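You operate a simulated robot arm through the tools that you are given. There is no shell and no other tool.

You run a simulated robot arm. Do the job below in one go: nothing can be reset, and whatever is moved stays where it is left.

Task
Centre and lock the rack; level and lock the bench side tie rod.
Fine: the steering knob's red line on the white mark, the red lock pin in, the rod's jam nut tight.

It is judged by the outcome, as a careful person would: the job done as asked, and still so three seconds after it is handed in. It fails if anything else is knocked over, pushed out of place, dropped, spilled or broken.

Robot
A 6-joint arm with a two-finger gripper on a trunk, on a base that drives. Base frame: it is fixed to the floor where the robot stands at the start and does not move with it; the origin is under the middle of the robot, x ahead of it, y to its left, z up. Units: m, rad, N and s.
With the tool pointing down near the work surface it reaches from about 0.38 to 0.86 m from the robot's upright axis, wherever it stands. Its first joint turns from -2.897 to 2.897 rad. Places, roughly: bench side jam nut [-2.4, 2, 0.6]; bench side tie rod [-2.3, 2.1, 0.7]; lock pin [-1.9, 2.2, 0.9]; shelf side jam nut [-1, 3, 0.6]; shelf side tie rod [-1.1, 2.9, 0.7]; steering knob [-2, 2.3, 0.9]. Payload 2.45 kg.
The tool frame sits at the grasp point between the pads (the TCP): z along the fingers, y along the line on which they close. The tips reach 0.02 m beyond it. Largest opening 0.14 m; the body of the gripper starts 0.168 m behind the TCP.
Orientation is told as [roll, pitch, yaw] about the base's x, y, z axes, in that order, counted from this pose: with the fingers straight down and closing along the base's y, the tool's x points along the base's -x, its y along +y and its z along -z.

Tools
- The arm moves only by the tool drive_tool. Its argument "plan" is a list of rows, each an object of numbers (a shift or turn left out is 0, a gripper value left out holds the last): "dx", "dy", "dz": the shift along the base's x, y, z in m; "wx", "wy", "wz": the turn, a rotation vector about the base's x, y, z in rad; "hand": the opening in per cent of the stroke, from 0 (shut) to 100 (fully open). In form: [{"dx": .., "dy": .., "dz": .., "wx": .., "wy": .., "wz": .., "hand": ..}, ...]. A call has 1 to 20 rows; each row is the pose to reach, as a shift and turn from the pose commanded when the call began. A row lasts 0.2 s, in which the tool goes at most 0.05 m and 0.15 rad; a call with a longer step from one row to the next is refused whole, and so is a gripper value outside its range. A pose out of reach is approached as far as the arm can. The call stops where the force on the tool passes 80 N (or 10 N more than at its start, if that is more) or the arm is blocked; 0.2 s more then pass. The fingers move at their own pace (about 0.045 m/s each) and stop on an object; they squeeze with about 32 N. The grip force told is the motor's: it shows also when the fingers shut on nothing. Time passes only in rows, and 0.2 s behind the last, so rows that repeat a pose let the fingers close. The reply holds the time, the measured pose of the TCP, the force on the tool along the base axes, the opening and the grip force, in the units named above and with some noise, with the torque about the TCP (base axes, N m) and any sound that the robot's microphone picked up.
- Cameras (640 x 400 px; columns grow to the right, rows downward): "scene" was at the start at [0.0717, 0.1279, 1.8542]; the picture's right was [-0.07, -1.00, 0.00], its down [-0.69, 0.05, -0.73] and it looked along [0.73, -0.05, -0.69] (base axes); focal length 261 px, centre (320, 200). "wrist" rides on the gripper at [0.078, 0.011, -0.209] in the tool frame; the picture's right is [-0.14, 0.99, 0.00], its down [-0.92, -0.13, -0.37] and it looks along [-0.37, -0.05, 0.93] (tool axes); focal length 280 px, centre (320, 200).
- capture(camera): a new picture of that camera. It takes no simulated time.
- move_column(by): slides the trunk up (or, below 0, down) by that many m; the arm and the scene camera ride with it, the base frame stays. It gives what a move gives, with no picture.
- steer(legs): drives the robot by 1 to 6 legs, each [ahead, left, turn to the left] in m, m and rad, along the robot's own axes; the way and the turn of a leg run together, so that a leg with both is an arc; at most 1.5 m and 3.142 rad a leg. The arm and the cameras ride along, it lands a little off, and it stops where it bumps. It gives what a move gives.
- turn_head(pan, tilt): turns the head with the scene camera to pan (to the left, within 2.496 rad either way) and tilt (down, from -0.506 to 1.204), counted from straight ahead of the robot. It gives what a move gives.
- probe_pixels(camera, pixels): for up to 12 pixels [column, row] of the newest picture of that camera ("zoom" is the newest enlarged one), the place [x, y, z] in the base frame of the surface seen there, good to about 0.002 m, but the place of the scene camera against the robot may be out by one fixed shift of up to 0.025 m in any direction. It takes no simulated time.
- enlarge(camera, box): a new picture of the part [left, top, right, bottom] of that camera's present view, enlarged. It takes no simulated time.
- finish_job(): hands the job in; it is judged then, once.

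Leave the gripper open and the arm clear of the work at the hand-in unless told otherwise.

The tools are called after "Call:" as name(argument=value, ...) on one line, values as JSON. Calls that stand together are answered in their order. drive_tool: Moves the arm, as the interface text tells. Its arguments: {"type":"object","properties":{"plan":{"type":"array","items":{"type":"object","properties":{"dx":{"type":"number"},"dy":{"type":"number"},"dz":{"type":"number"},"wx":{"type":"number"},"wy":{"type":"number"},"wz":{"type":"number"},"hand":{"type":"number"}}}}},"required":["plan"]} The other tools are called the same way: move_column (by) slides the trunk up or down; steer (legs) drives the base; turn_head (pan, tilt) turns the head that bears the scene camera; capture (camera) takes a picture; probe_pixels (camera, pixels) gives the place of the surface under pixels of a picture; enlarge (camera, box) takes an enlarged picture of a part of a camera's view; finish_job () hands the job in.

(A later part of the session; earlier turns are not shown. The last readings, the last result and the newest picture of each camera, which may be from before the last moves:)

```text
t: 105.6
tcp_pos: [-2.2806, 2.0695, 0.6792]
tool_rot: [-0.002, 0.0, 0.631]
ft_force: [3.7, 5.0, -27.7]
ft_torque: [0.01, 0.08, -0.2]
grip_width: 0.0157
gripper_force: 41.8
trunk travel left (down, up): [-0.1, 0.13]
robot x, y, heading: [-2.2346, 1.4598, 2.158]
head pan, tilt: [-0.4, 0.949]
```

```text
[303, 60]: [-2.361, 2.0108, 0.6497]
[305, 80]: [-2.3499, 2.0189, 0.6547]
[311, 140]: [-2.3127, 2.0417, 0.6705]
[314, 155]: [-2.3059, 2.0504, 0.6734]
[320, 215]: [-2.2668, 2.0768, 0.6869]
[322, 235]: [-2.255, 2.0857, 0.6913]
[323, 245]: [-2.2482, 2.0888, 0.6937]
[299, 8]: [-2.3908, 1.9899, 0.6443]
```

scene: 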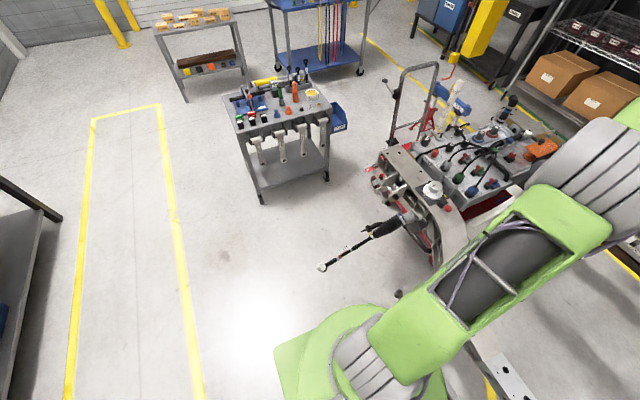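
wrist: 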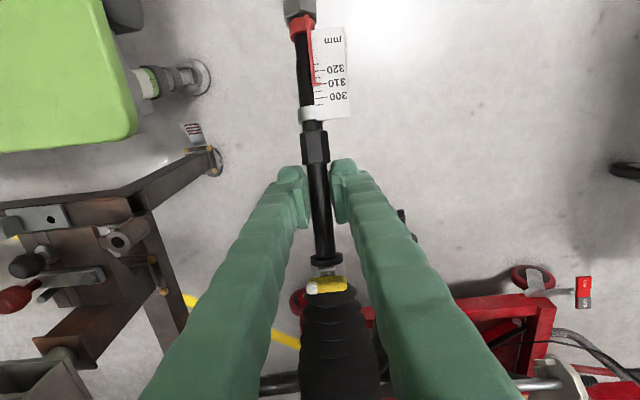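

Slope now ≈17.5°, giving a pivot radius of about 0.228 m at the grip. I lift another 33 mm with 8 mm outward.

Call:
drive_tool(plan=[{"dx": -0.0018, "dy": -0.0013, "dz": 0.0085}, {"dx": -0.0034, "dy": -0.0025, "dz": 0.017}, {"dx": -0.0049, "dy": -0.0036, "dz": 0.025}, {"dx": -0.0062, "dy": -0.0046, "dz": 0.033}, {"dx": -0.0062, "dy": -0.0046, "dz": 0.033}])

Call:
capture(camera="wrist")

Call:
probe_pixels(camera="wrist", pixels=[[303, 60], [305, 80], [311, 140], [314, 155], [320, 215], [322, 235], [323, 245], [299, 8]])

```text
t: 106.8
tcp_pos: [-2.285, 2.0645, 0.7126]
tool_rot: [-0.003, 0.001, 0.633]
ft_force: [1.5, -7.4, -29.8]
ft_torque: [-0.12, 0.25, -0.8]
grip_width: 0.016
gripper_force: 41.7
trunk travel left (down, up): [-0.1, 0.13]
robot x, y, heading: [-2.2355, 1.4586, 2.16]
head pan, tilt: [-0.4, 0.949]
```

```text
taken
```

wrist: 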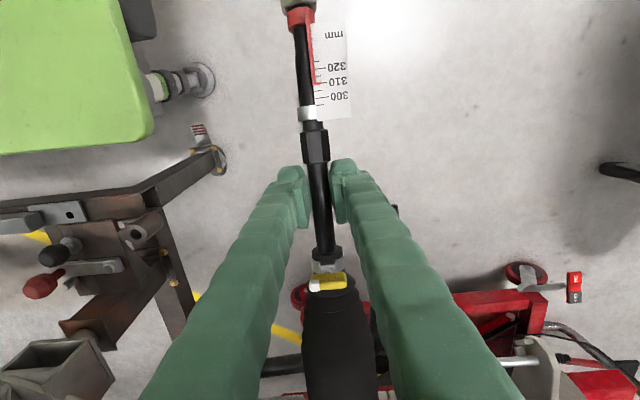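

```text
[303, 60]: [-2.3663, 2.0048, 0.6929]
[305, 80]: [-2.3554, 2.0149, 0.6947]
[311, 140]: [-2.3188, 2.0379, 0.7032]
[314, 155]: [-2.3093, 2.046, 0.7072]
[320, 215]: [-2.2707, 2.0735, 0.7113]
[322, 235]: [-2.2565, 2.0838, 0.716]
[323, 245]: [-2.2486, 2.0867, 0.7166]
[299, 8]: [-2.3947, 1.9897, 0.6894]
```

Slope now 9.7°. Next lift 33 mm, then measure for the final touch.

Call:
drive_tool(plan=[{"dx": -0.001, "dy": -0.0007, "dz": 0.0085}, {"dx": -0.0017, "dy": -0.0012, "dz": 0.017}, {"dx": -0.0023, "dy": -0.0017, "dz": 0.025}, {"dx": -0.0027, "dy": -0.002, "dz": 0.033}, {"dx": -0.0027, "dy": -0.002, "dz": 0.033}])

Call:
capture(camera="wrist")

Call:
probe_pixels(camera="wrist", pixels=[[302, 40], [303, 60], [304, 75], [305, 90], [311, 138], [313, 150], [320, 215], [321, 225], [322, 235], [323, 242]])

```text
t: 108.0
tcp_pos: [-2.2898, 2.064, 0.7485]
tool_rot: [0.0, 0.0, 0.636]
ft_force: [0.0, -0.2, 0.3]
ft_torque: [-0.01, 0.02, 0.01]
grip_width: 0.0
gripper_force: 29.0
trunk travel left (down, up): [-0.1, 0.13]
robot x, y, heading: [-2.2327, 1.4586, 2.157]
head pan, tilt: [-0.4, 0.949]
```

```text
taken
```

wrist: 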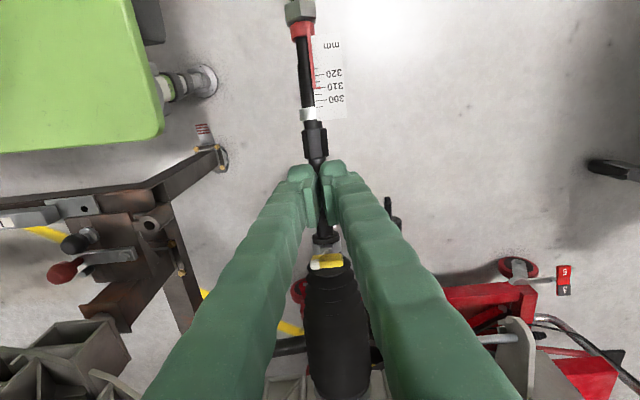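

```text
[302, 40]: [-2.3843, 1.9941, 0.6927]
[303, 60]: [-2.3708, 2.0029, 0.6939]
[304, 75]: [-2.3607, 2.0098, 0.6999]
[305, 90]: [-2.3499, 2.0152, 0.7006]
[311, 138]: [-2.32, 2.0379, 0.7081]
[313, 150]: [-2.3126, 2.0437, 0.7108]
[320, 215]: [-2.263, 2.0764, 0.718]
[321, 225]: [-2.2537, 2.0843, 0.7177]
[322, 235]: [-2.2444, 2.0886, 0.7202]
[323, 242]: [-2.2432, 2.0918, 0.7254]
```

The pads slipped off upward; usefully the rod stayed put at 9.5°, so the joint holds by friction. I'll regrip further out on the rod-end neck where the lever is longer and force lower. Open, rise and move outboard.

Call:
drive_tool(plan=[{"dz": 0.04, "hand": 45}, {"dz": 0.08}, {"dx": -0.034, "dy": -0.025, "dz": 0.09}, {"dx": -0.068, "dy": -0.05, "dz": 0.09}, {"dx": -0.102, "dy": -0.074, "dz": 0.09}, {"dx": -0.135, "dy": -0.098, "dz": 0.09}, {"dx": -0.135, "dy": -0.098, "dz": 0.09}])

Call:
capture(camera="wrist")

Call:
enlarge(camera="wrist", box=[240, 80, 400, 240])

```text
t: 109.6
tcp_pos: [-2.4265, 1.9652, 0.8385]
tool_rot: [-0.001, -0.001, 0.631]
ft_force: [-0.5, 0.4, -0.4]
ft_torque: [0.02, 0.03, -0.01]
grip_width: 0.0628
gripper_force: 0.1
trunk travel left (down, up): [-0.1, 0.13]
robot x, y, heading: [-2.2342, 1.4606, 2.15]
head pan, tilt: [-0.4, 0.949]
```

```text
taken
```

wrist: 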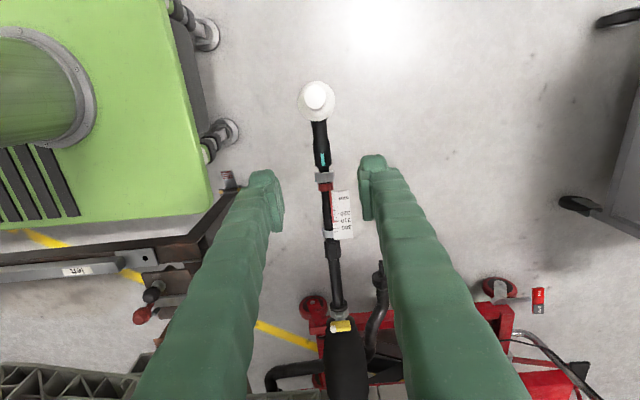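

```text
2.50 times, centred on (320, 160) of wrist
```

zoom: 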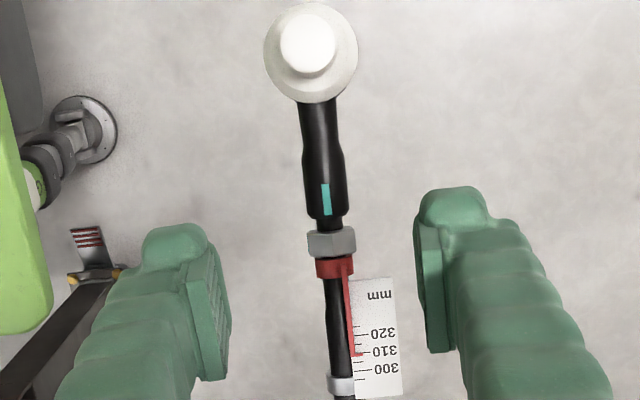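

I see the stud at (316,96), neck with teal mark (322,158), nut (324,177), red pointer at 310. I probe the points for positions.

Call:
probe_pixels(camera="wrist", pixels=[[316, 94], [318, 122], [320, 135], [321, 145], [322, 158], [323, 168], [324, 177], [325, 187], [327, 205], [331, 240], [334, 265], [337, 300]])

```text
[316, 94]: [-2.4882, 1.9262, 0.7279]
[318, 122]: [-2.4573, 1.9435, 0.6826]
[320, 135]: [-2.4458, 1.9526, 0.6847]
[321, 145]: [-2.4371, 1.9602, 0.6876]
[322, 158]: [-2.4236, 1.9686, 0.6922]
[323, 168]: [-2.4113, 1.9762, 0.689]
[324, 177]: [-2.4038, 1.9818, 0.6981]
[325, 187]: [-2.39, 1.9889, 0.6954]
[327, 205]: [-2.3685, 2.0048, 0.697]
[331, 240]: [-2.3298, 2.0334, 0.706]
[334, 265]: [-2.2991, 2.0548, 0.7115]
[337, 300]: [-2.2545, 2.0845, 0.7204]
```

Nut centre ≈ (-2.404,1.982), neck mid ≈ (-2.430,1.9645), axis z there ≈0.677. I descend on the neck (just outboard of the nut) to z≈0.672 and close.

Call:
drive_tool(plan=[{"dx": -0.0035, "dy": -0.0005, "dz": -0.045}, {"dx": -0.0035, "dy": -0.0005, "dz": -0.09}, {"dx": -0.0035, "dy": -0.0005, "dz": -0.13}, {"dx": -0.0035, "dy": -0.0005, "dz": -0.1665}, {"dx": -0.0035, "dy": -0.0005, "dz": -0.1665, "hand": 0}, {"dx": -0.0035, "dy": -0.0005, "dz": -0.1665, "hand": 0}, {"dx": -0.0035, "dy": -0.0005, "dz": -0.1665, "hand": 0}, {"dx": -0.0035, "dy": -0.0005, "dz": -0.1665, "hand": 0}])

Call:
capture(camera="wrist")

```text
t: 111.4
tcp_pos: [-2.4288, 1.9657, 0.6713]
tool_rot: [0.0, -0.002, 0.63]
ft_force: [-2.4, 2.0, -5.6]
ft_torque: [0.13, 0.09, -1.1]
grip_width: 0.018
gripper_force: 33.6
trunk travel left (down, up): [-0.1, 0.13]
robot x, y, heading: [-2.2343, 1.4572, 2.161]
head pan, tilt: [-0.4, 0.949]
```

```text
taken
```

wrist: 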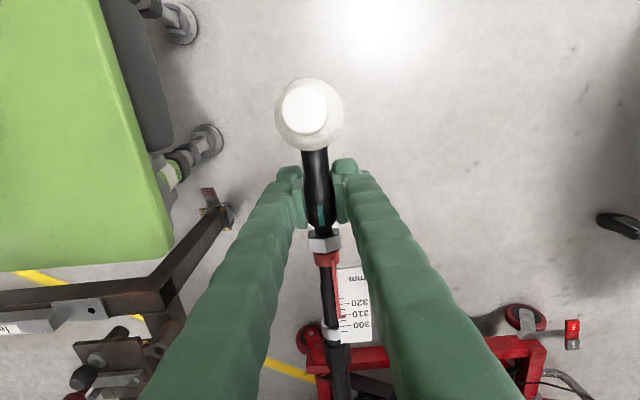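

Neck gripped at 18 mm. I lift about 60 mm along the arc, easing the slight yaw mismatch, then measure.

Call:
drive_tool(plan=[{"dx": -0.0013, "dy": -0.0009, "dz": 0.012, "wz": -0.01}, {"dx": -0.0024, "dy": -0.0017, "dz": 0.024, "wz": -0.02}, {"dx": -0.0033, "dy": -0.0023, "dz": 0.036, "wz": -0.02}, {"dx": -0.004, "dy": -0.0028, "dz": 0.048, "wz": -0.02}, {"dx": -0.0045, "dy": -0.0031, "dz": 0.06, "wz": -0.02}, {"dx": -0.0045, "dy": -0.0031, "dz": 0.06, "wz": -0.02}])

Call:
capture(camera="wrist")

Call:
probe_pixels(camera="wrist", pixels=[[304, 108], [316, 160], [318, 175], [320, 200], [323, 235], [326, 275], [329, 300], [334, 340], [336, 365], [339, 390]])

```text
t: 112.8
tcp_pos: [-2.4329, 1.9623, 0.7309]
tool_rot: [-0.001, 0.001, 0.613]
ft_force: [3.9, 3.5, -19.2]
ft_torque: [-0.04, -0.01, -0.57]
grip_width: 0.0172
gripper_force: 43.1
trunk travel left (down, up): [-0.1, 0.13]
robot x, y, heading: [-2.2337, 1.4599, 2.158]
head pan, tilt: [-0.4, 0.949]
```

```text
taken
```

wrist: 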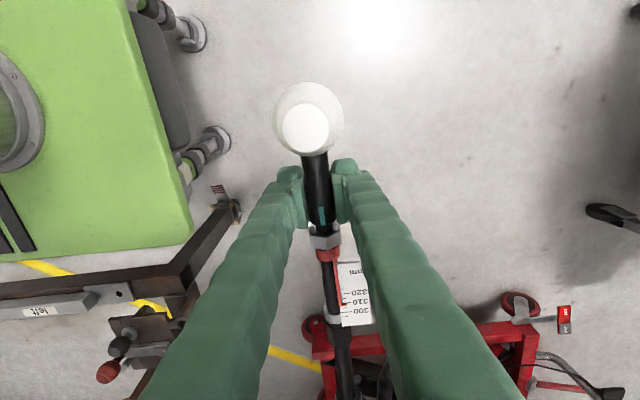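

```text
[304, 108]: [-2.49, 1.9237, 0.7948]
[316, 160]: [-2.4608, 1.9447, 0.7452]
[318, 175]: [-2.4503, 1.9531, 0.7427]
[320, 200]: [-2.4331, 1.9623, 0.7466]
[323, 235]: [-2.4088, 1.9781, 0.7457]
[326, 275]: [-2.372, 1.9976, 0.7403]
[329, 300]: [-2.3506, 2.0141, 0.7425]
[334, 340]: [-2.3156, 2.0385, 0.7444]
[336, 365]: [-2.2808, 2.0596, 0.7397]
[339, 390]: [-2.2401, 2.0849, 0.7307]
```

The probes suggest nearly level. I release and rise to measure the slope with more points.

Call:
drive_tool(plan=[{"hand": 45}, {"hand": 45}, {"hand": 45}, {"dz": 0.04}, {"dz": 0.08}, {"dz": 0.12}, {"dz": 0.12, "dx": 0.03, "dy": 0.022}, {"dz": 0.12, "dx": 0.06, "dy": 0.044}])

Call:
capture(camera="wrist")

Call:
enlarge(camera="wrist", box=[270, 20, 400, 250])

```text
t: 114.6
tcp_pos: [-2.3703, 2.0063, 0.8505]
tool_rot: [0.0, 0.0, 0.612]
ft_force: [0.6, -0.3, 0.2]
ft_torque: [-0.03, 0.03, 0.01]
grip_width: 0.0631
gripper_force: 0.0
trunk travel left (down, up): [-0.1, 0.13]
robot x, y, heading: [-2.2347, 1.465, 2.155]
head pan, tilt: [-0.4, 0.949]
```

```text
taken
```

wrist: 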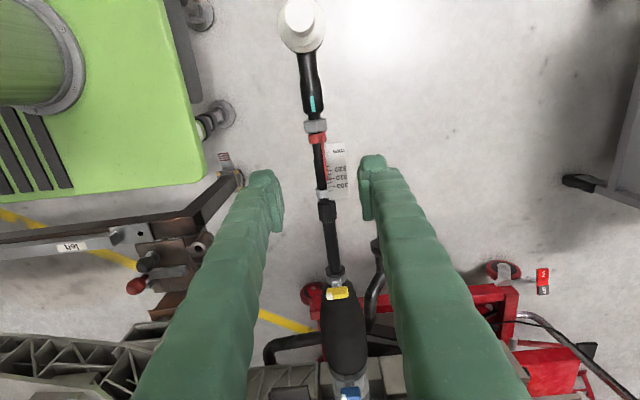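

```text
1.74 times, centred on (335, 135) of wrist
```

zoom: 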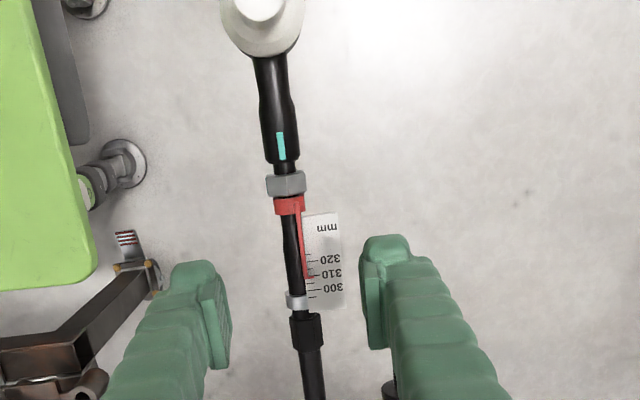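

Call:
probe_pixels(camera="wrist", pixels=[[308, 70], [310, 85], [313, 103], [315, 126], [319, 150], [320, 160], [321, 172], [326, 206], [329, 225], [331, 240], [333, 255], [334, 265]])

```text
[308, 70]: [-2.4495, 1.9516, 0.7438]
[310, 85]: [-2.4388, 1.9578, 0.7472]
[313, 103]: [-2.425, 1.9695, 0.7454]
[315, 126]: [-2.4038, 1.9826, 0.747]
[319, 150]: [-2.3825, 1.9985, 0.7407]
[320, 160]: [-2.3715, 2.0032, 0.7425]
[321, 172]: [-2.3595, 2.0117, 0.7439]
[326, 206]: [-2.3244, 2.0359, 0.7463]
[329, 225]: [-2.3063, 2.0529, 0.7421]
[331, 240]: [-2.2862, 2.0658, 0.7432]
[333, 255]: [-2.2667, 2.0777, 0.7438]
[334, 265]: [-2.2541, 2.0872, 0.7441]
```

By these points the slope is within about 1°. To pin it down I enlarge and probe many points along the uniform shaft and tube.

Call:
enlarge(camera="wrist", box=[290, 130, 360, 280])

```text
2.67 times, centred on (325, 205) of wrist
```

zoom: 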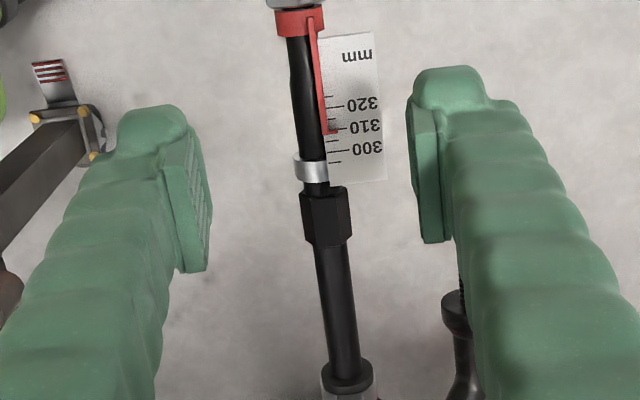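

Shaft centreline runs (334,260)→(345,350), tube (303,70)→(311,140). I probe a dozen on each.

Call:
probe_pixels(camera="zoom", pixels=[[334, 258], [335, 268], [336, 277], [337, 286], [338, 295], [339, 304], [340, 313], [341, 321], [342, 329], [343, 337], [344, 345], [345, 352]])

Call:
probe_pixels(camera="zoom", pixels=[[301, 52], [302, 60], [303, 68], [304, 76], [305, 84], [306, 92], [307, 100], [308, 108], [309, 116], [310, 124], [311, 132], [312, 140]])

Call:
probe_pixels(camera="wrist", pixels=[[305, 55], [306, 58], [307, 62], [307, 66], [308, 70], [309, 74], [309, 78], [310, 82], [311, 86], [312, 90], [312, 94], [313, 98]])

```text
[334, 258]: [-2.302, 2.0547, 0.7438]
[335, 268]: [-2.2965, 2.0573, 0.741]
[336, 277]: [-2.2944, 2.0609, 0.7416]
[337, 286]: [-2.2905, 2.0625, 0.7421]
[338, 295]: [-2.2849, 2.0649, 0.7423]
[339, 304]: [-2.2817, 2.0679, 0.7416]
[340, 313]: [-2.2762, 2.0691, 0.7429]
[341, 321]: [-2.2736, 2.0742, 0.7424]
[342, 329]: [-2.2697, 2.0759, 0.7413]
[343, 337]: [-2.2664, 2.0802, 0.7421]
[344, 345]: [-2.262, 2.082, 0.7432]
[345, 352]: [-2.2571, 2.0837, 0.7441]
```

```text
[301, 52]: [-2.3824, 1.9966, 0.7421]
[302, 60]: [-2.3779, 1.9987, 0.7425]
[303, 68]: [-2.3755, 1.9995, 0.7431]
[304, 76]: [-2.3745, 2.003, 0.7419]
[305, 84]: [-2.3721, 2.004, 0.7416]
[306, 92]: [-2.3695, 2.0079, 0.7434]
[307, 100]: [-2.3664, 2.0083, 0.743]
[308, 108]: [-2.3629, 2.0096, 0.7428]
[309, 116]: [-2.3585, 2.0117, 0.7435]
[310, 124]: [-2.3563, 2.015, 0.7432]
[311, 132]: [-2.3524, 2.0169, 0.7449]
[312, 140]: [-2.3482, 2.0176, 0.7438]
```

```text
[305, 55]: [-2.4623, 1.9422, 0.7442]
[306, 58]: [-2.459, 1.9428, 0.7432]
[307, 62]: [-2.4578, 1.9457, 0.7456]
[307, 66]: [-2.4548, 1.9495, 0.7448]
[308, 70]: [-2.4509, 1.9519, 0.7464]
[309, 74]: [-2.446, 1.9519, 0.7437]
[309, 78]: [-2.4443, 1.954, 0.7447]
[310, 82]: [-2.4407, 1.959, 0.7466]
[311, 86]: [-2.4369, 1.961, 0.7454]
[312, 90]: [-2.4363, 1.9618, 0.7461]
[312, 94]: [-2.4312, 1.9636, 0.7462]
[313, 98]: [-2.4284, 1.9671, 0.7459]
```

Shaft mean z 0.7424, tube 0.7430, neck 0.7452 (thicker): the rod is level within about half a degree. Now the jam nut; I enlarge it to see flats and its teal mark.

Call:
enlarge(camera="wrist", box=[295, 80, 345, 150])

Call:
enlarge(camera="scene", box=[300, 200, 400, 270])

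```text
5.71 times, centred on (320, 115) of wrist
```

zoom: 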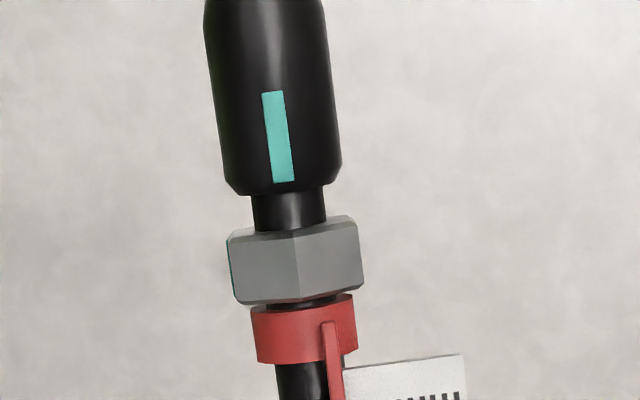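

```text
5.71 times, centred on (350, 235) of scene
```

zoom: 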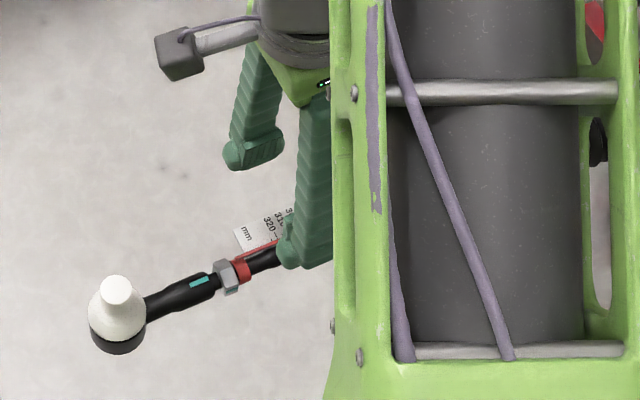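

The nut stands vertex-up, so its flats face ±f; its teal mark is on the robot-side flat while the rod end's mark is on top: it needs turning about +90° (right-handed about the outward axis, towards the rod end). I'll use strokes with the tool tilted forward 60° then rotating to vertical, so I need to stand further back. Raise, then drive back 0.12 and left 0.05.

Call:
drive_tool(plan=[{"dz": 0.045}, {"dz": 0.09}, {"dz": 0.135}, {"dz": 0.15}])

Call:
steer(legs=[[-0.12, 0.05, 0]])

Call:
capture(camera="wrist")

```text
t: 115.6
tcp_pos: [-2.3731, 2.0066, 0.9998]
tool_rot: [-0.001, -0.003, 0.613]
ft_force: [0.2, -0.6, -0.1]
ft_torque: [0.03, 0.01, -0.02]
grip_width: 0.063
gripper_force: 0.0
trunk travel left (down, up): [-0.1, 0.13]
robot x, y, heading: [-2.2319, 1.4615, 2.153]
head pan, tilt: [-0.4, 0.949]
```

```text
t: 116.9
tcp_pos: [-2.3508, 1.8764, 1.0001]
tool_rot: [0.0, -0.002, 0.613]
ft_force: [-0.3, -0.5, 1.2]
ft_torque: [0.07, 0.01, 0.0]
grip_width: 0.063
gripper_force: 0.1
trunk travel left (down, up): [-0.1, 0.13]
robot x, y, heading: [-2.2143, 1.331, 2.157]
head pan, tilt: [-0.4, 0.949]
```

```text
taken
```

wrist: 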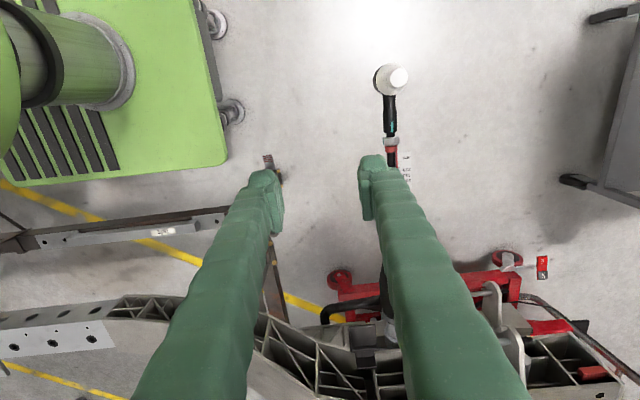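

I return above the rod with the tool vertical, to re-measure the nut from the new stance.

Call:
drive_tool(plan=[{"dx": -0.007, "dy": 0.043}, {"dx": -0.014, "dy": 0.086}, {"dx": -0.02, "dy": 0.128}, {"dx": -0.02, "dy": 0.128, "dz": -0.05}, {"dx": -0.02, "dy": 0.128, "dz": -0.1}, {"dx": -0.02, "dy": 0.128, "dz": -0.14}, {"dx": -0.02, "dy": 0.128, "dz": -0.14}])

Call:
capture(camera="wrist")

Call:
enlarge(camera="wrist", box=[280, 70, 360, 170])

```text
t: 118.5
tcp_pos: [-2.3727, 2.004, 0.8598]
tool_rot: [-0.001, 0.002, 0.615]
ft_force: [-1.4, 0.2, 0.2]
ft_torque: [0.01, -0.01, -0.01]
grip_width: 0.0629
gripper_force: 0.1
trunk travel left (down, up): [-0.1, 0.13]
robot x, y, heading: [-2.2081, 1.3286, 2.157]
head pan, tilt: [-0.4, 0.949]
```

```text
taken
```

wrist: 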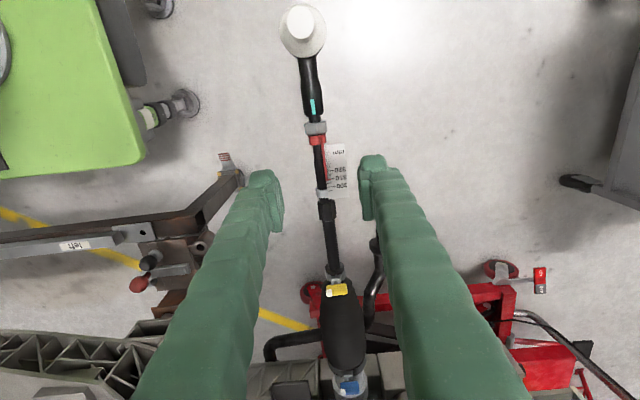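

```text
4.00 times, centred on (320, 120) of wrist
```

zoom: 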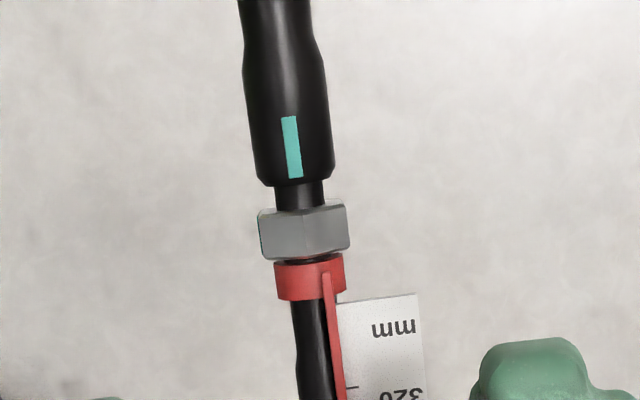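

The nut's facets look different from before; I enlarge further to judge its orientation.

Call:
enlarge(camera="wrist", box=[295, 95, 345, 155])

Call:
probe_pixels(camera="wrist", pixels=[[308, 127], [311, 127], [313, 127], [315, 127], [317, 127], [319, 127], [321, 127], [323, 127], [325, 126], [306, 128], [316, 124], [316, 131]])

```text
6.67 times, centred on (320, 125) of wrist
```

zoom: 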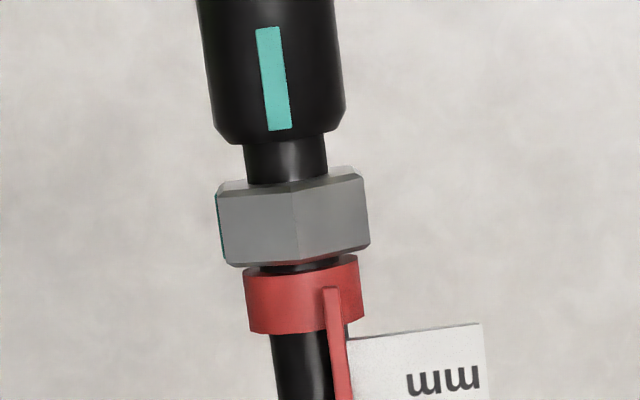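

```text
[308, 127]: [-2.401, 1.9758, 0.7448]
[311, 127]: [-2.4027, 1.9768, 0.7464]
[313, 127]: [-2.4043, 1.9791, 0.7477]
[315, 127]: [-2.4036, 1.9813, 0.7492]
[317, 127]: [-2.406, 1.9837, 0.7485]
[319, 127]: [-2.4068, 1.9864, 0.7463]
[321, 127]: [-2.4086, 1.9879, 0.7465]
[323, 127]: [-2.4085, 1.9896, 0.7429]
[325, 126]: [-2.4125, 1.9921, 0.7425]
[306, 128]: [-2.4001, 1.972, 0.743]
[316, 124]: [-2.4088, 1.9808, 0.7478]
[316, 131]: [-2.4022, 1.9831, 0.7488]
```

The top edge is in the middle (x≈293): vertex up, flats facing ±f, across flats 0.023, axis at (-2.406,1.982,0.736). I now back off toward the robot and tilt the tool 60° forward, standing 0.12 m off the nut along the approach line.

Call:
drive_tool(plan=[{"dx": 0.006, "dy": -0.038}, {"dx": 0.012, "dy": -0.076}, {"dx": 0.018, "dy": -0.113}, {"dx": 0.018, "dy": -0.113, "dz": -0.01, "wx": 0.12, "wy": 0.083}, {"dx": 0.018, "dy": -0.113, "dz": -0.02, "wx": 0.24, "wy": 0.167}, {"dx": 0.018, "dy": -0.113, "dz": -0.03, "wx": 0.36, "wy": 0.25}, {"dx": 0.018, "dy": -0.113, "dz": -0.04, "wx": 0.48, "wy": 0.333}, {"dx": 0.018, "dy": -0.113, "dz": -0.05, "wx": 0.6, "wy": 0.4165}, {"dx": 0.018, "dy": -0.113, "dz": -0.06, "wx": 0.72, "wy": 0.5}, {"dx": 0.018, "dy": -0.113, "dz": -0.064, "wx": 0.84, "wy": 0.583}, {"dx": 0.018, "dy": -0.113, "dz": -0.064, "wx": 0.86, "wy": 0.597}, {"dx": 0.018, "dy": -0.113, "dz": -0.064, "wx": 0.86, "wy": 0.597}])

Call:
capture(camera="wrist")

Call:
capture(camera="scene")

```text
t: 121.1
tcp_pos: [-2.3532, 1.8923, 0.7956]
tool_rot: [1.046, -0.008, 0.609]
ft_force: [-0.2, -0.1, 0.2]
ft_torque: [-0.02, 0.02, 0.0]
grip_width: 0.0631
gripper_force: 0.0
out of reach, approached as far as the arm can: row 5, 6
trunk travel left (down, up): [-0.1, 0.13]
robot x, y, heading: [-2.2085, 1.3309, 2.159]
head pan, tilt: [-0.4, 0.949]
```

```text
taken
```

wrist: 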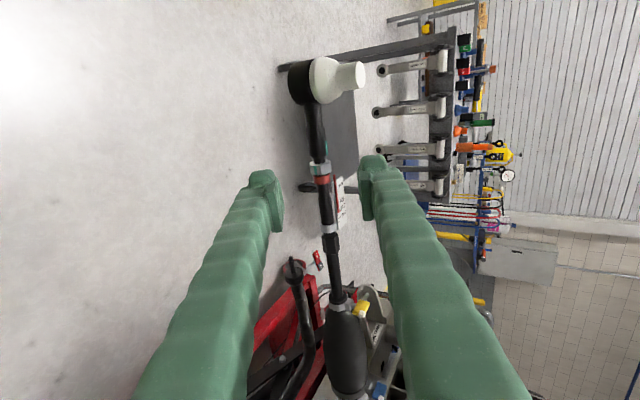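

```text
taken
```

scene: 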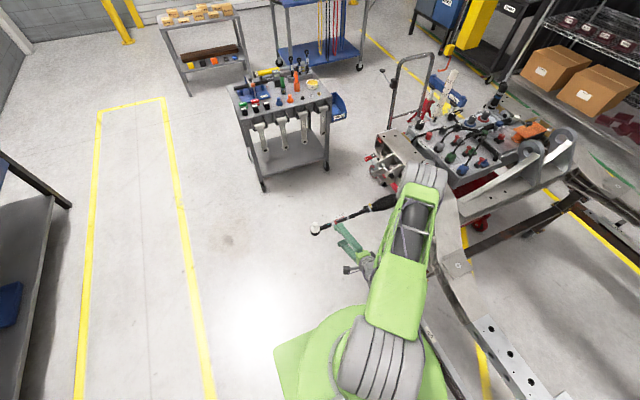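

Now tilted 60° and looking at the rod from the robot side; the nut is at (320,168). I enlarge to see its teal mark and measure.

Call:
enlarge(camera="wrist", box=[285, 110, 365, 240])

Call:
probe_pixels(camera="wrist", pixels=[[320, 168], [314, 169], [326, 167], [319, 164], [321, 172], [317, 145], [316, 130], [326, 205], [331, 240], [337, 275], [339, 290], [345, 75]])

```text
3.08 times, centred on (325, 175) of wrist
```

zoom: 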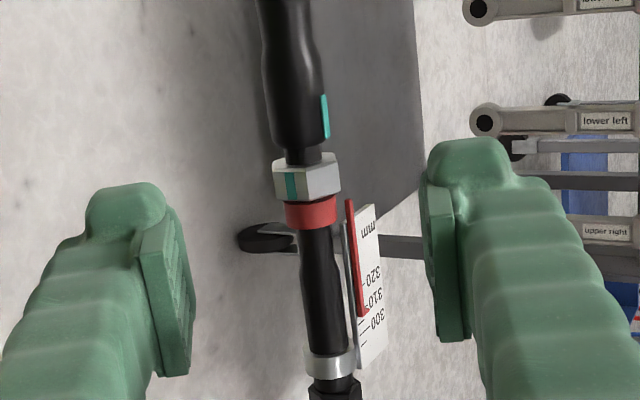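

```text
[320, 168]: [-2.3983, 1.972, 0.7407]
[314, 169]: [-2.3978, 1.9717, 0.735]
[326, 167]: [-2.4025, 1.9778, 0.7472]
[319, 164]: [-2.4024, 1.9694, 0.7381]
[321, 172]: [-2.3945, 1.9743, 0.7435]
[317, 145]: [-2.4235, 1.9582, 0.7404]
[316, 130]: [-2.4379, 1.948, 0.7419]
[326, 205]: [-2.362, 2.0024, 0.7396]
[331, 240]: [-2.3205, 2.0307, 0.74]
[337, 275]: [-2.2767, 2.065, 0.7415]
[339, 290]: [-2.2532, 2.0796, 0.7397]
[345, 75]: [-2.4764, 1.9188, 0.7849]
```

The teal mark on the nut (zoom 291,187) is a quarter turn from the rod end's mark (325,117). The red pointer's tip starts close inboard of the nut, so I grip with the pads shifted 13 mm outboard. I move in along the approach line.

Call:
drive_tool(plan=[{"dx": -0.0212, "dy": 0.0274, "dz": -0.02}, {"dx": -0.0423, "dy": 0.0549, "dz": -0.0399}, {"dx": -0.0529, "dy": 0.0686, "dz": -0.0499}, {"dx": -0.0635, "dy": 0.0823, "dz": -0.0599}, {"dx": -0.0635, "dy": 0.0823, "dz": -0.0599}])

Call:
capture(camera="wrist")

Call:
enlarge(camera="wrist", box=[250, 130, 390, 280])

```text
t: 122.3
tcp_pos: [-2.4186, 1.9737, 0.7361]
tool_rot: [1.047, -0.005, 0.613]
ft_force: [-0.6, 0.2, 0.0]
ft_torque: [0.03, -0.03, 0.01]
grip_width: 0.063
gripper_force: 0.1
trunk travel left (down, up): [-0.1, 0.13]
robot x, y, heading: [-2.2082, 1.3336, 2.157]
head pan, tilt: [-0.4, 0.949]
```

```text
taken
```

wrist: 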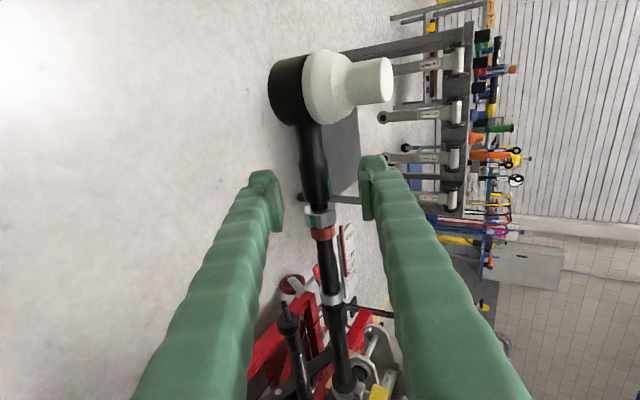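

```text
2.67 times, centred on (320, 205) of wrist
```

zoom: 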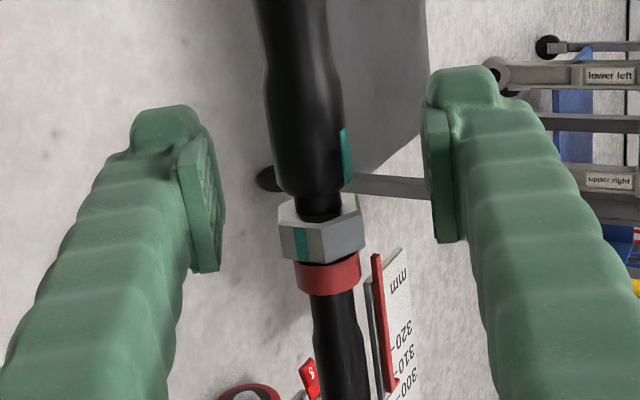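

Nut is centred laterally, but ~17 mm inboard of the TCP; I shift 3 mm inboard (keeping clear of the red pointer tip at zoom (377,255)) and close on the nut.

Call:
drive_tool(plan=[{"dx": 0.0025, "dy": 0.0017}, {"dx": 0.0025, "dy": 0.0017, "hand": 0}, {"dx": 0.0025, "dy": 0.0017, "hand": 0}, {"dx": 0.0025, "dy": 0.0017, "hand": 0}, {"dx": 0.0025, "dy": 0.0017, "hand": 0}])

Call:
enlarge(camera="wrist", box=[250, 130, 390, 280])

```text
t: 123.5
tcp_pos: [-2.4145, 1.9752, 0.7344]
tool_rot: [1.042, -0.004, 0.611]
ft_force: [-0.4, 3.4, -14.2]
ft_torque: [0.01, 0.09, -0.08]
grip_width: 0.0228
gripper_force: 37.6
trunk travel left (down, up): [-0.1, 0.13]
robot x, y, heading: [-2.209, 1.332, 2.16]
head pan, tilt: [-0.4, 0.949]
```

```text
2.67 times, centred on (320, 205) of wrist
```

zoom: 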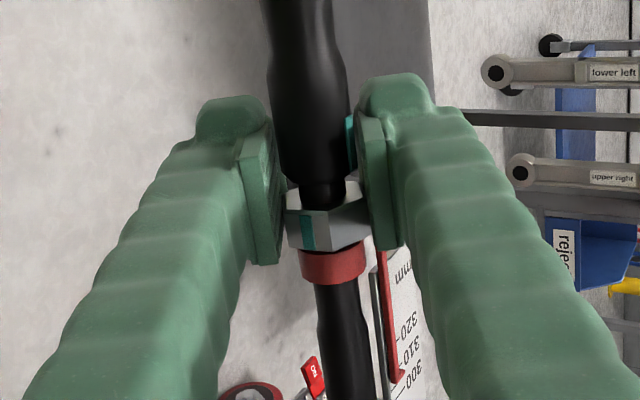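

Nut gripped across flats (22.8 mm). I relieve the −14 N by 3 mm and try a first +0.28 rad turn about the outward axis.

Call:
drive_tool(plan=[{"dx": 0.0009, "dy": -0.0012, "dz": -0.0026}, {"dx": 0.0009, "dy": -0.0012, "dz": -0.0026, "wx": -0.115, "wy": -0.08}, {"dx": 0.0009, "dy": -0.0012, "dz": -0.0026, "wx": -0.23, "wy": -0.16}, {"dx": 0.0009, "dy": -0.0012, "dz": -0.0026, "wx": -0.23, "wy": -0.16}])

Call:
capture(camera="wrist")

Call:
enlarge(camera="wrist", box=[250, 130, 390, 280])

```text
t: 124.5
tcp_pos: [-2.4143, 1.9762, 0.7338]
tool_rot: [0.768, -0.006, 0.612]
ft_force: [-10.7, 3.1, 4.9]
ft_torque: [0.18, -0.24, 0.1]
grip_width: 0.0224
gripper_force: 44.9
trunk travel left (down, up): [-0.1, 0.13]
robot x, y, heading: [-2.2131, 1.3322, 2.161]
head pan, tilt: [-0.4, 0.949]
```

```text
taken
```

wrist: 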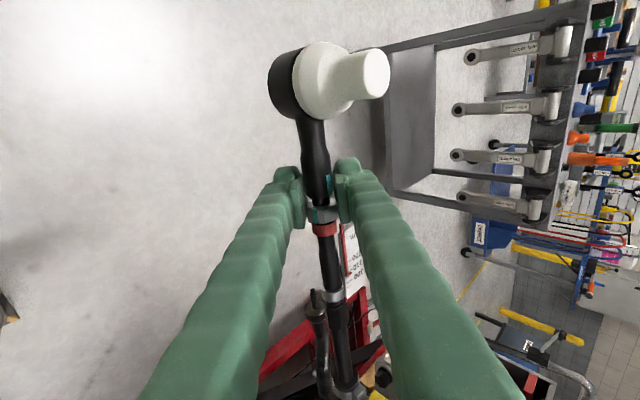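

```text
2.67 times, centred on (320, 205) of wrist
```

zoom: 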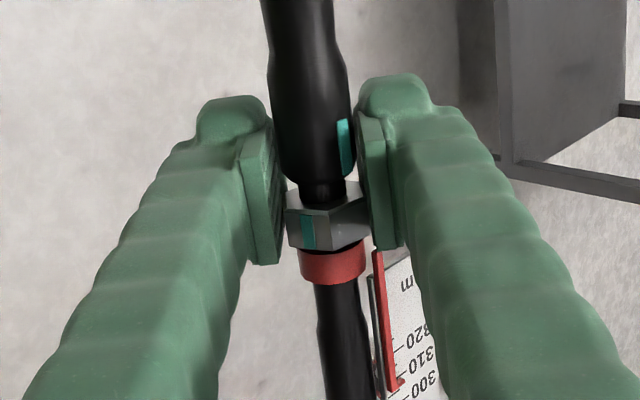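

The nut turns with the hand, light torque, rod-end mark coming round. I continue another 0.4 rad, relieving the small x force.

Call:
drive_tool(plan=[{"dx": -0.0015, "wx": -0.11, "wy": -0.076}, {"dx": -0.0015, "wx": -0.22, "wy": -0.153}, {"dx": -0.0015, "wx": -0.33, "wy": -0.229}, {"dx": -0.0015, "wx": -0.33, "wy": -0.229}])

Call:
enlarge(camera="wrist", box=[250, 130, 390, 280])

```text
t: 125.5
tcp_pos: [-2.4154, 1.974, 0.7337]
tool_rot: [0.363, -0.002, 0.612]
ft_force: [-4.0, 5.0, -3.0]
ft_torque: [-0.1, 0.11, -0.07]
grip_width: 0.0223
gripper_force: 45.0
trunk travel left (down, up): [-0.1, 0.13]
robot x, y, heading: [-2.2077, 1.3301, 2.16]
head pan, tilt: [-0.4, 0.949]
```

```text
2.67 times, centred on (320, 205) of wrist
```

zoom: 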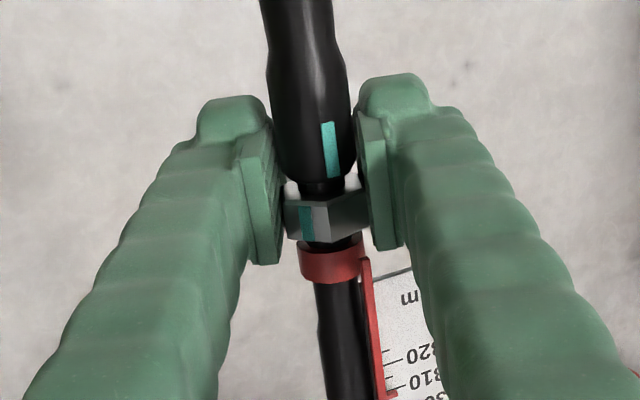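

The nut is advancing outboard – the gap to the rod end is closing and the two teal marks are approaching each other. Torque is low. Continue +0.36 to vertical.

Call:
drive_tool(plan=[{"dx": -0.0005, "dy": 0.0005, "wx": -0.1, "wy": -0.0695}, {"dx": -0.0005, "dy": 0.0005, "wx": -0.2, "wy": -0.139}, {"dx": -0.0005, "dy": 0.0005, "wx": -0.296, "wy": -0.2055}, {"dx": -0.0005, "dy": 0.0005, "wx": -0.296, "wy": -0.2055}])

Call:
enlarge(camera="wrist", box=[250, 130, 390, 280])

```text
t: 126.5
tcp_pos: [-2.4181, 1.9734, 0.7321]
tool_rot: [0.253, 0.023, 0.617]
ft_force: [26.0, 19.6, -6.3]
ft_torque: [0.31, -0.51, -0.41]
grip_width: 0.0222
gripper_force: 44.8
out of reach, approached as far as the arm can: row 1, 2, 3, 4
trunk travel left (down, up): [-0.1, 0.13]
robot x, y, heading: [-2.2076, 1.3292, 2.159]
head pan, tilt: [-0.4, 0.949]
```

```text
2.67 times, centred on (320, 205) of wrist
```

zoom: 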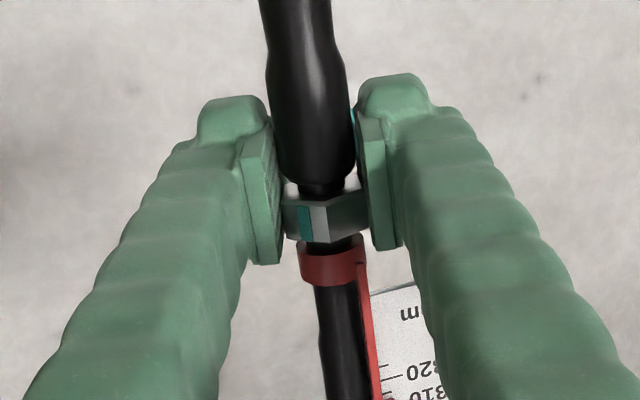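

The arm reports this tilt out of reach, and the rod-end mark seems to have moved. I look at the whole wrist view before doing anything else.

Call:
capture(camera="wrist")

Call:
enlarge(camera="wrist", box=[230, 20, 410, 250])

```text
taken
```

wrist: 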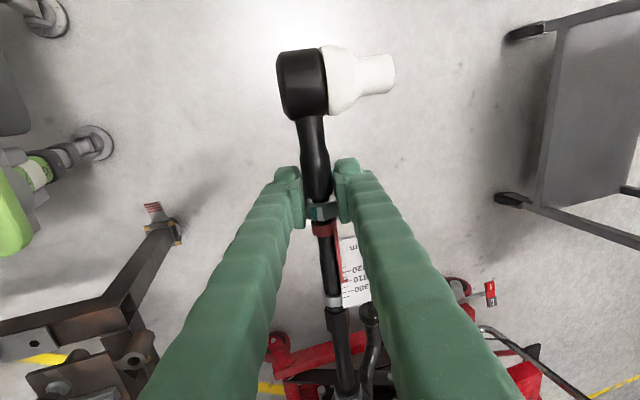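

```text
1.74 times, centred on (320, 135) of wrist
```

zoom: 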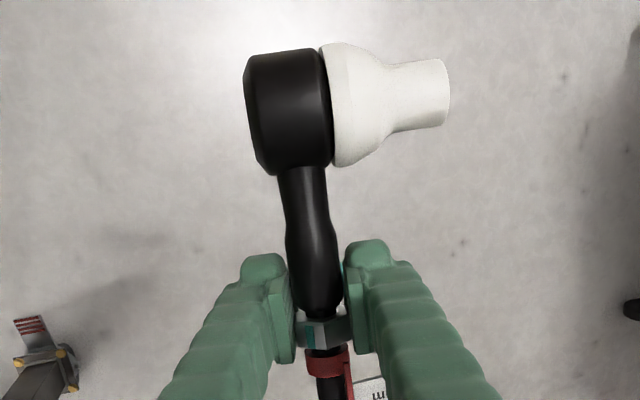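

The ball stud now points sideways (right in view): the rod end has rolled about the rod's axis, while the tag and pointer have not. I hold still for a moment to see whether it is still moving.

Call:
drive_tool(plan=[{"dx": 0.0}, {"dx": 0.0}])

Call:
capture(camera="wrist")

Call:
enlarge(camera="scene", box=[270, 190, 400, 290])

```text
t: 127.1
tcp_pos: [-2.4218, 1.9714, 0.7319]
tool_rot: [0.253, 0.023, 0.618]
ft_force: [21.9, 13.6, -4.9]
ft_torque: [0.36, -0.58, -0.35]
grip_width: 0.0217
gripper_force: 45.3
trunk travel left (down, up): [-0.1, 0.13]
robot x, y, heading: [-2.2124, 1.3292, 2.16]
head pan, tilt: [-0.4, 0.949]
```

```text
taken
```

wrist: 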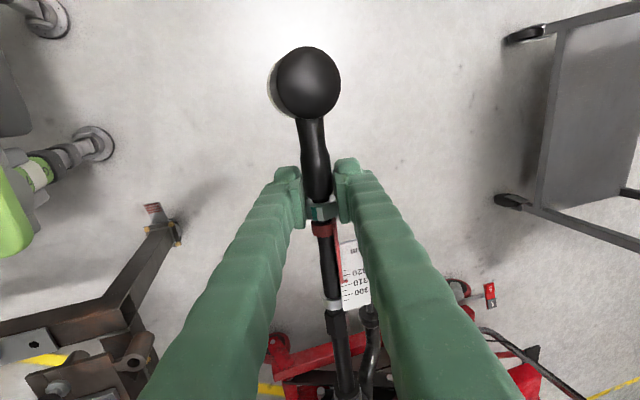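

```text
4.00 times, centred on (335, 240) of scene
```

zoom: 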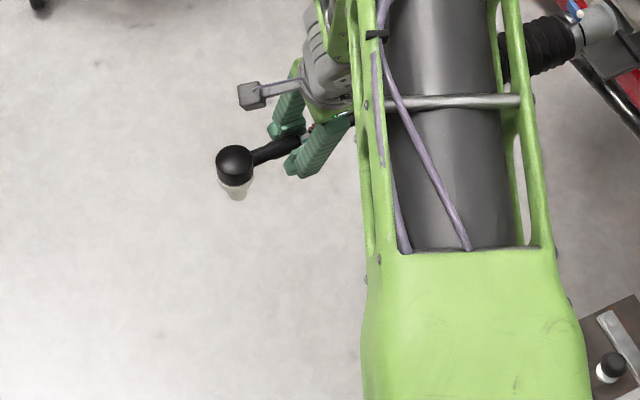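

The rod end has swung over and hangs stud-down: it is free to roll about the rod and the nut nudged it off its upright balance. I must not tighten it like this. I open the fingers, back straight out, and inspect.

Call:
drive_tool(plan=[{"hand": 45}, {"hand": 45}, {"hand": 45}, {"dx": 0.006, "dy": -0.008, "dz": 0.038}, {"dx": 0.012, "dy": -0.016, "dz": 0.077}, {"dx": 0.018, "dy": -0.025, "dz": 0.116}])

Call:
capture(camera="wrist")

Call:
enlarge(camera="wrist", box=[260, 60, 400, 260])

```text
t: 128.5
tcp_pos: [-2.4046, 1.9469, 0.8497]
tool_rot: [0.254, 0.027, 0.621]
ft_force: [-0.4, 0.4, 0.2]
ft_torque: [-0.02, -0.01, 0.0]
grip_width: 0.0629
gripper_force: 0.1
trunk travel left (down, up): [-0.1, 0.13]
robot x, y, heading: [-2.2078, 1.3311, 2.16]
head pan, tilt: [-0.4, 0.949]
```

```text
taken
```

wrist: 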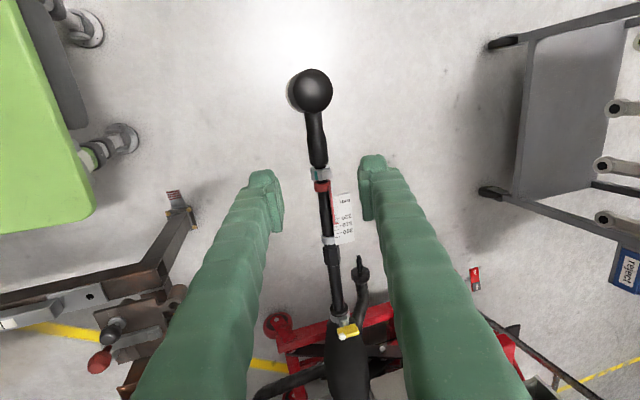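

```text
2.00 times, centred on (330, 160) of wrist
```

zoom: 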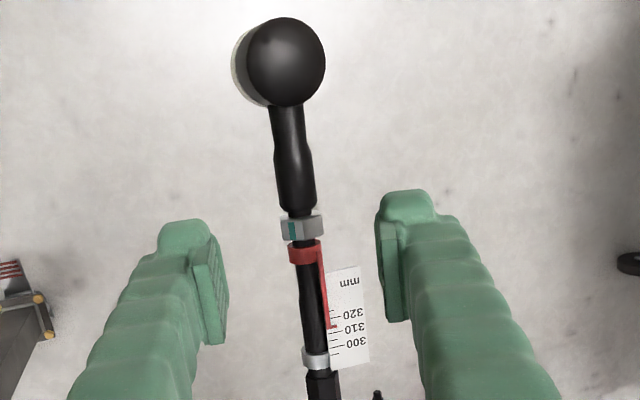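

The nut still has a gap on both sides; the rod end hangs free. I look at the hex and nut more closely to see what exactly rolled.

Call:
enlarge(camera="wrist", box=[295, 150, 365, 290])

Call:
enlarge(camera="scene", box=[290, 190, 400, 270])

```text
2.86 times, centred on (330, 220) of wrist
```

zoom: 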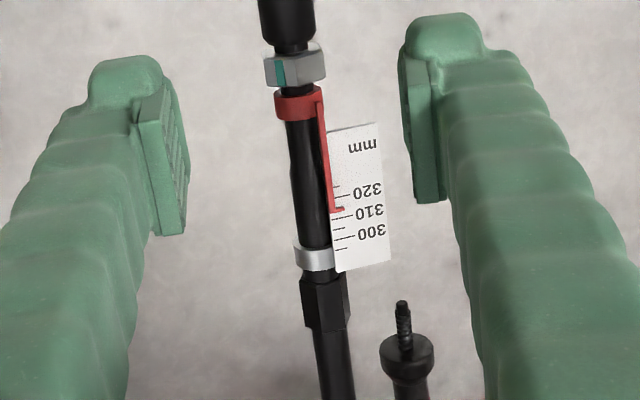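

```text
5.00 times, centred on (345, 230) of scene
```

zoom: 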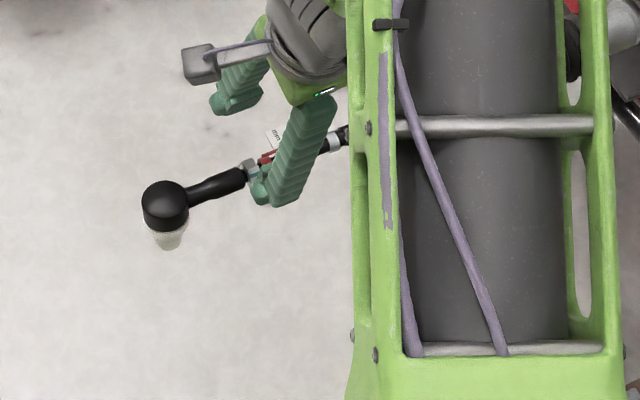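

So only the rod end rolled (its thread/nut gap still open); and this stance puts the arm through a wrist singularity. I'll restage: stand outboard of the rod, facing the chassis, where the tool can roll sideways freely. First lift clear and straighten the tool.

Call:
drive_tool(plan=[{"dz": 0.045}, {"dz": 0.09}, {"dz": 0.135}, {"dz": 0.18}, {"dz": 0.225}, {"dz": 0.27}, {"dz": 0.3}, {"dx": 0.02, "dy": -0.03, "dz": 0.3, "wx": -0.07, "wy": -0.05}, {"dx": 0.04, "dy": -0.06, "dz": 0.3, "wx": -0.14, "wy": -0.1}, {"dx": 0.05, "dy": -0.08, "dz": 0.3, "wx": -0.209, "wy": -0.145}, {"dx": 0.05, "dy": -0.08, "dz": 0.3, "wx": -0.209, "wy": -0.145}])

Call:
capture(camera="wrist")

Call:
turn_head(pan=0.3, tilt=0.8)

Call:
capture(camera="scene")

```text
t: 130.9
tcp_pos: [-2.3559, 1.8636, 1.1482]
tool_rot: [0.0, 0.03, 0.615]
ft_force: [-0.3, 0.2, 0.0]
ft_torque: [0.0, 0.04, 0.0]
grip_width: 0.0631
gripper_force: 0.0
trunk travel left (down, up): [-0.1, 0.13]
robot x, y, heading: [-2.2072, 1.3302, 2.155]
head pan, tilt: [-0.4, 0.949]
```

```text
taken
```

wrist: 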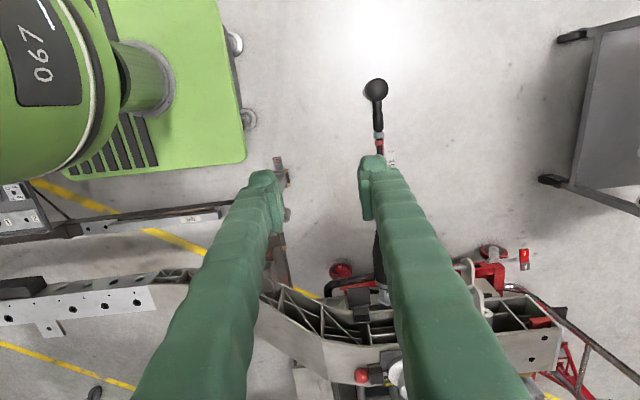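

```text
t: 132.0
tcp_pos: [-2.356, 1.8642, 1.1472]
tool_rot: [0.0, 0.03, 0.615]
ft_force: [-0.5, -0.4, 0.9]
ft_torque: [0.01, 0.0, -0.03]
grip_width: 0.0632
gripper_force: 0.1
trunk travel left (down, up): [-0.1, 0.13]
robot x, y, heading: [-2.2112, 1.3322, 2.157]
head pan, tilt: [0.3, 0.799]
```

```text
taken
```

scene: 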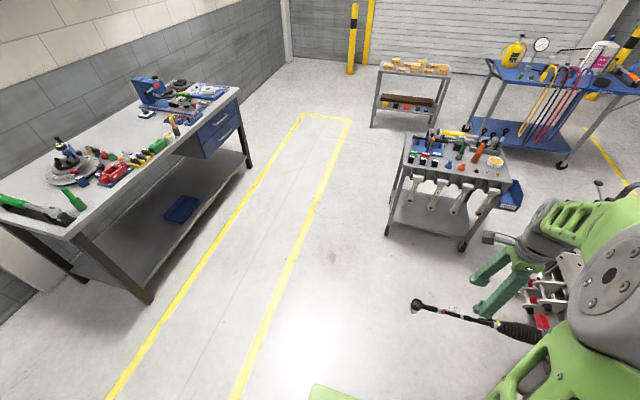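

Plenty of floor left of the rod. I probe the cart legs, bench edge and rod end for the drive.

Call:
probe_pixels(camera="scene", pixels=[[387, 234], [462, 248], [405, 145], [497, 188], [148, 302], [245, 165], [416, 305], [300, 300], [260, 250], [350, 260]])

```text
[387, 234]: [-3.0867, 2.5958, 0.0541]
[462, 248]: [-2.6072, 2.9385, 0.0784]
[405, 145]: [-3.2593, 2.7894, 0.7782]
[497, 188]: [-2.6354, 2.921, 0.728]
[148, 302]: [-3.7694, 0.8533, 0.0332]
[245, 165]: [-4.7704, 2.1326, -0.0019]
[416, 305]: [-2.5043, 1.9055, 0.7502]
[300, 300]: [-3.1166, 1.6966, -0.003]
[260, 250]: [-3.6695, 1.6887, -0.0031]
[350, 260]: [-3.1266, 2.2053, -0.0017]
```

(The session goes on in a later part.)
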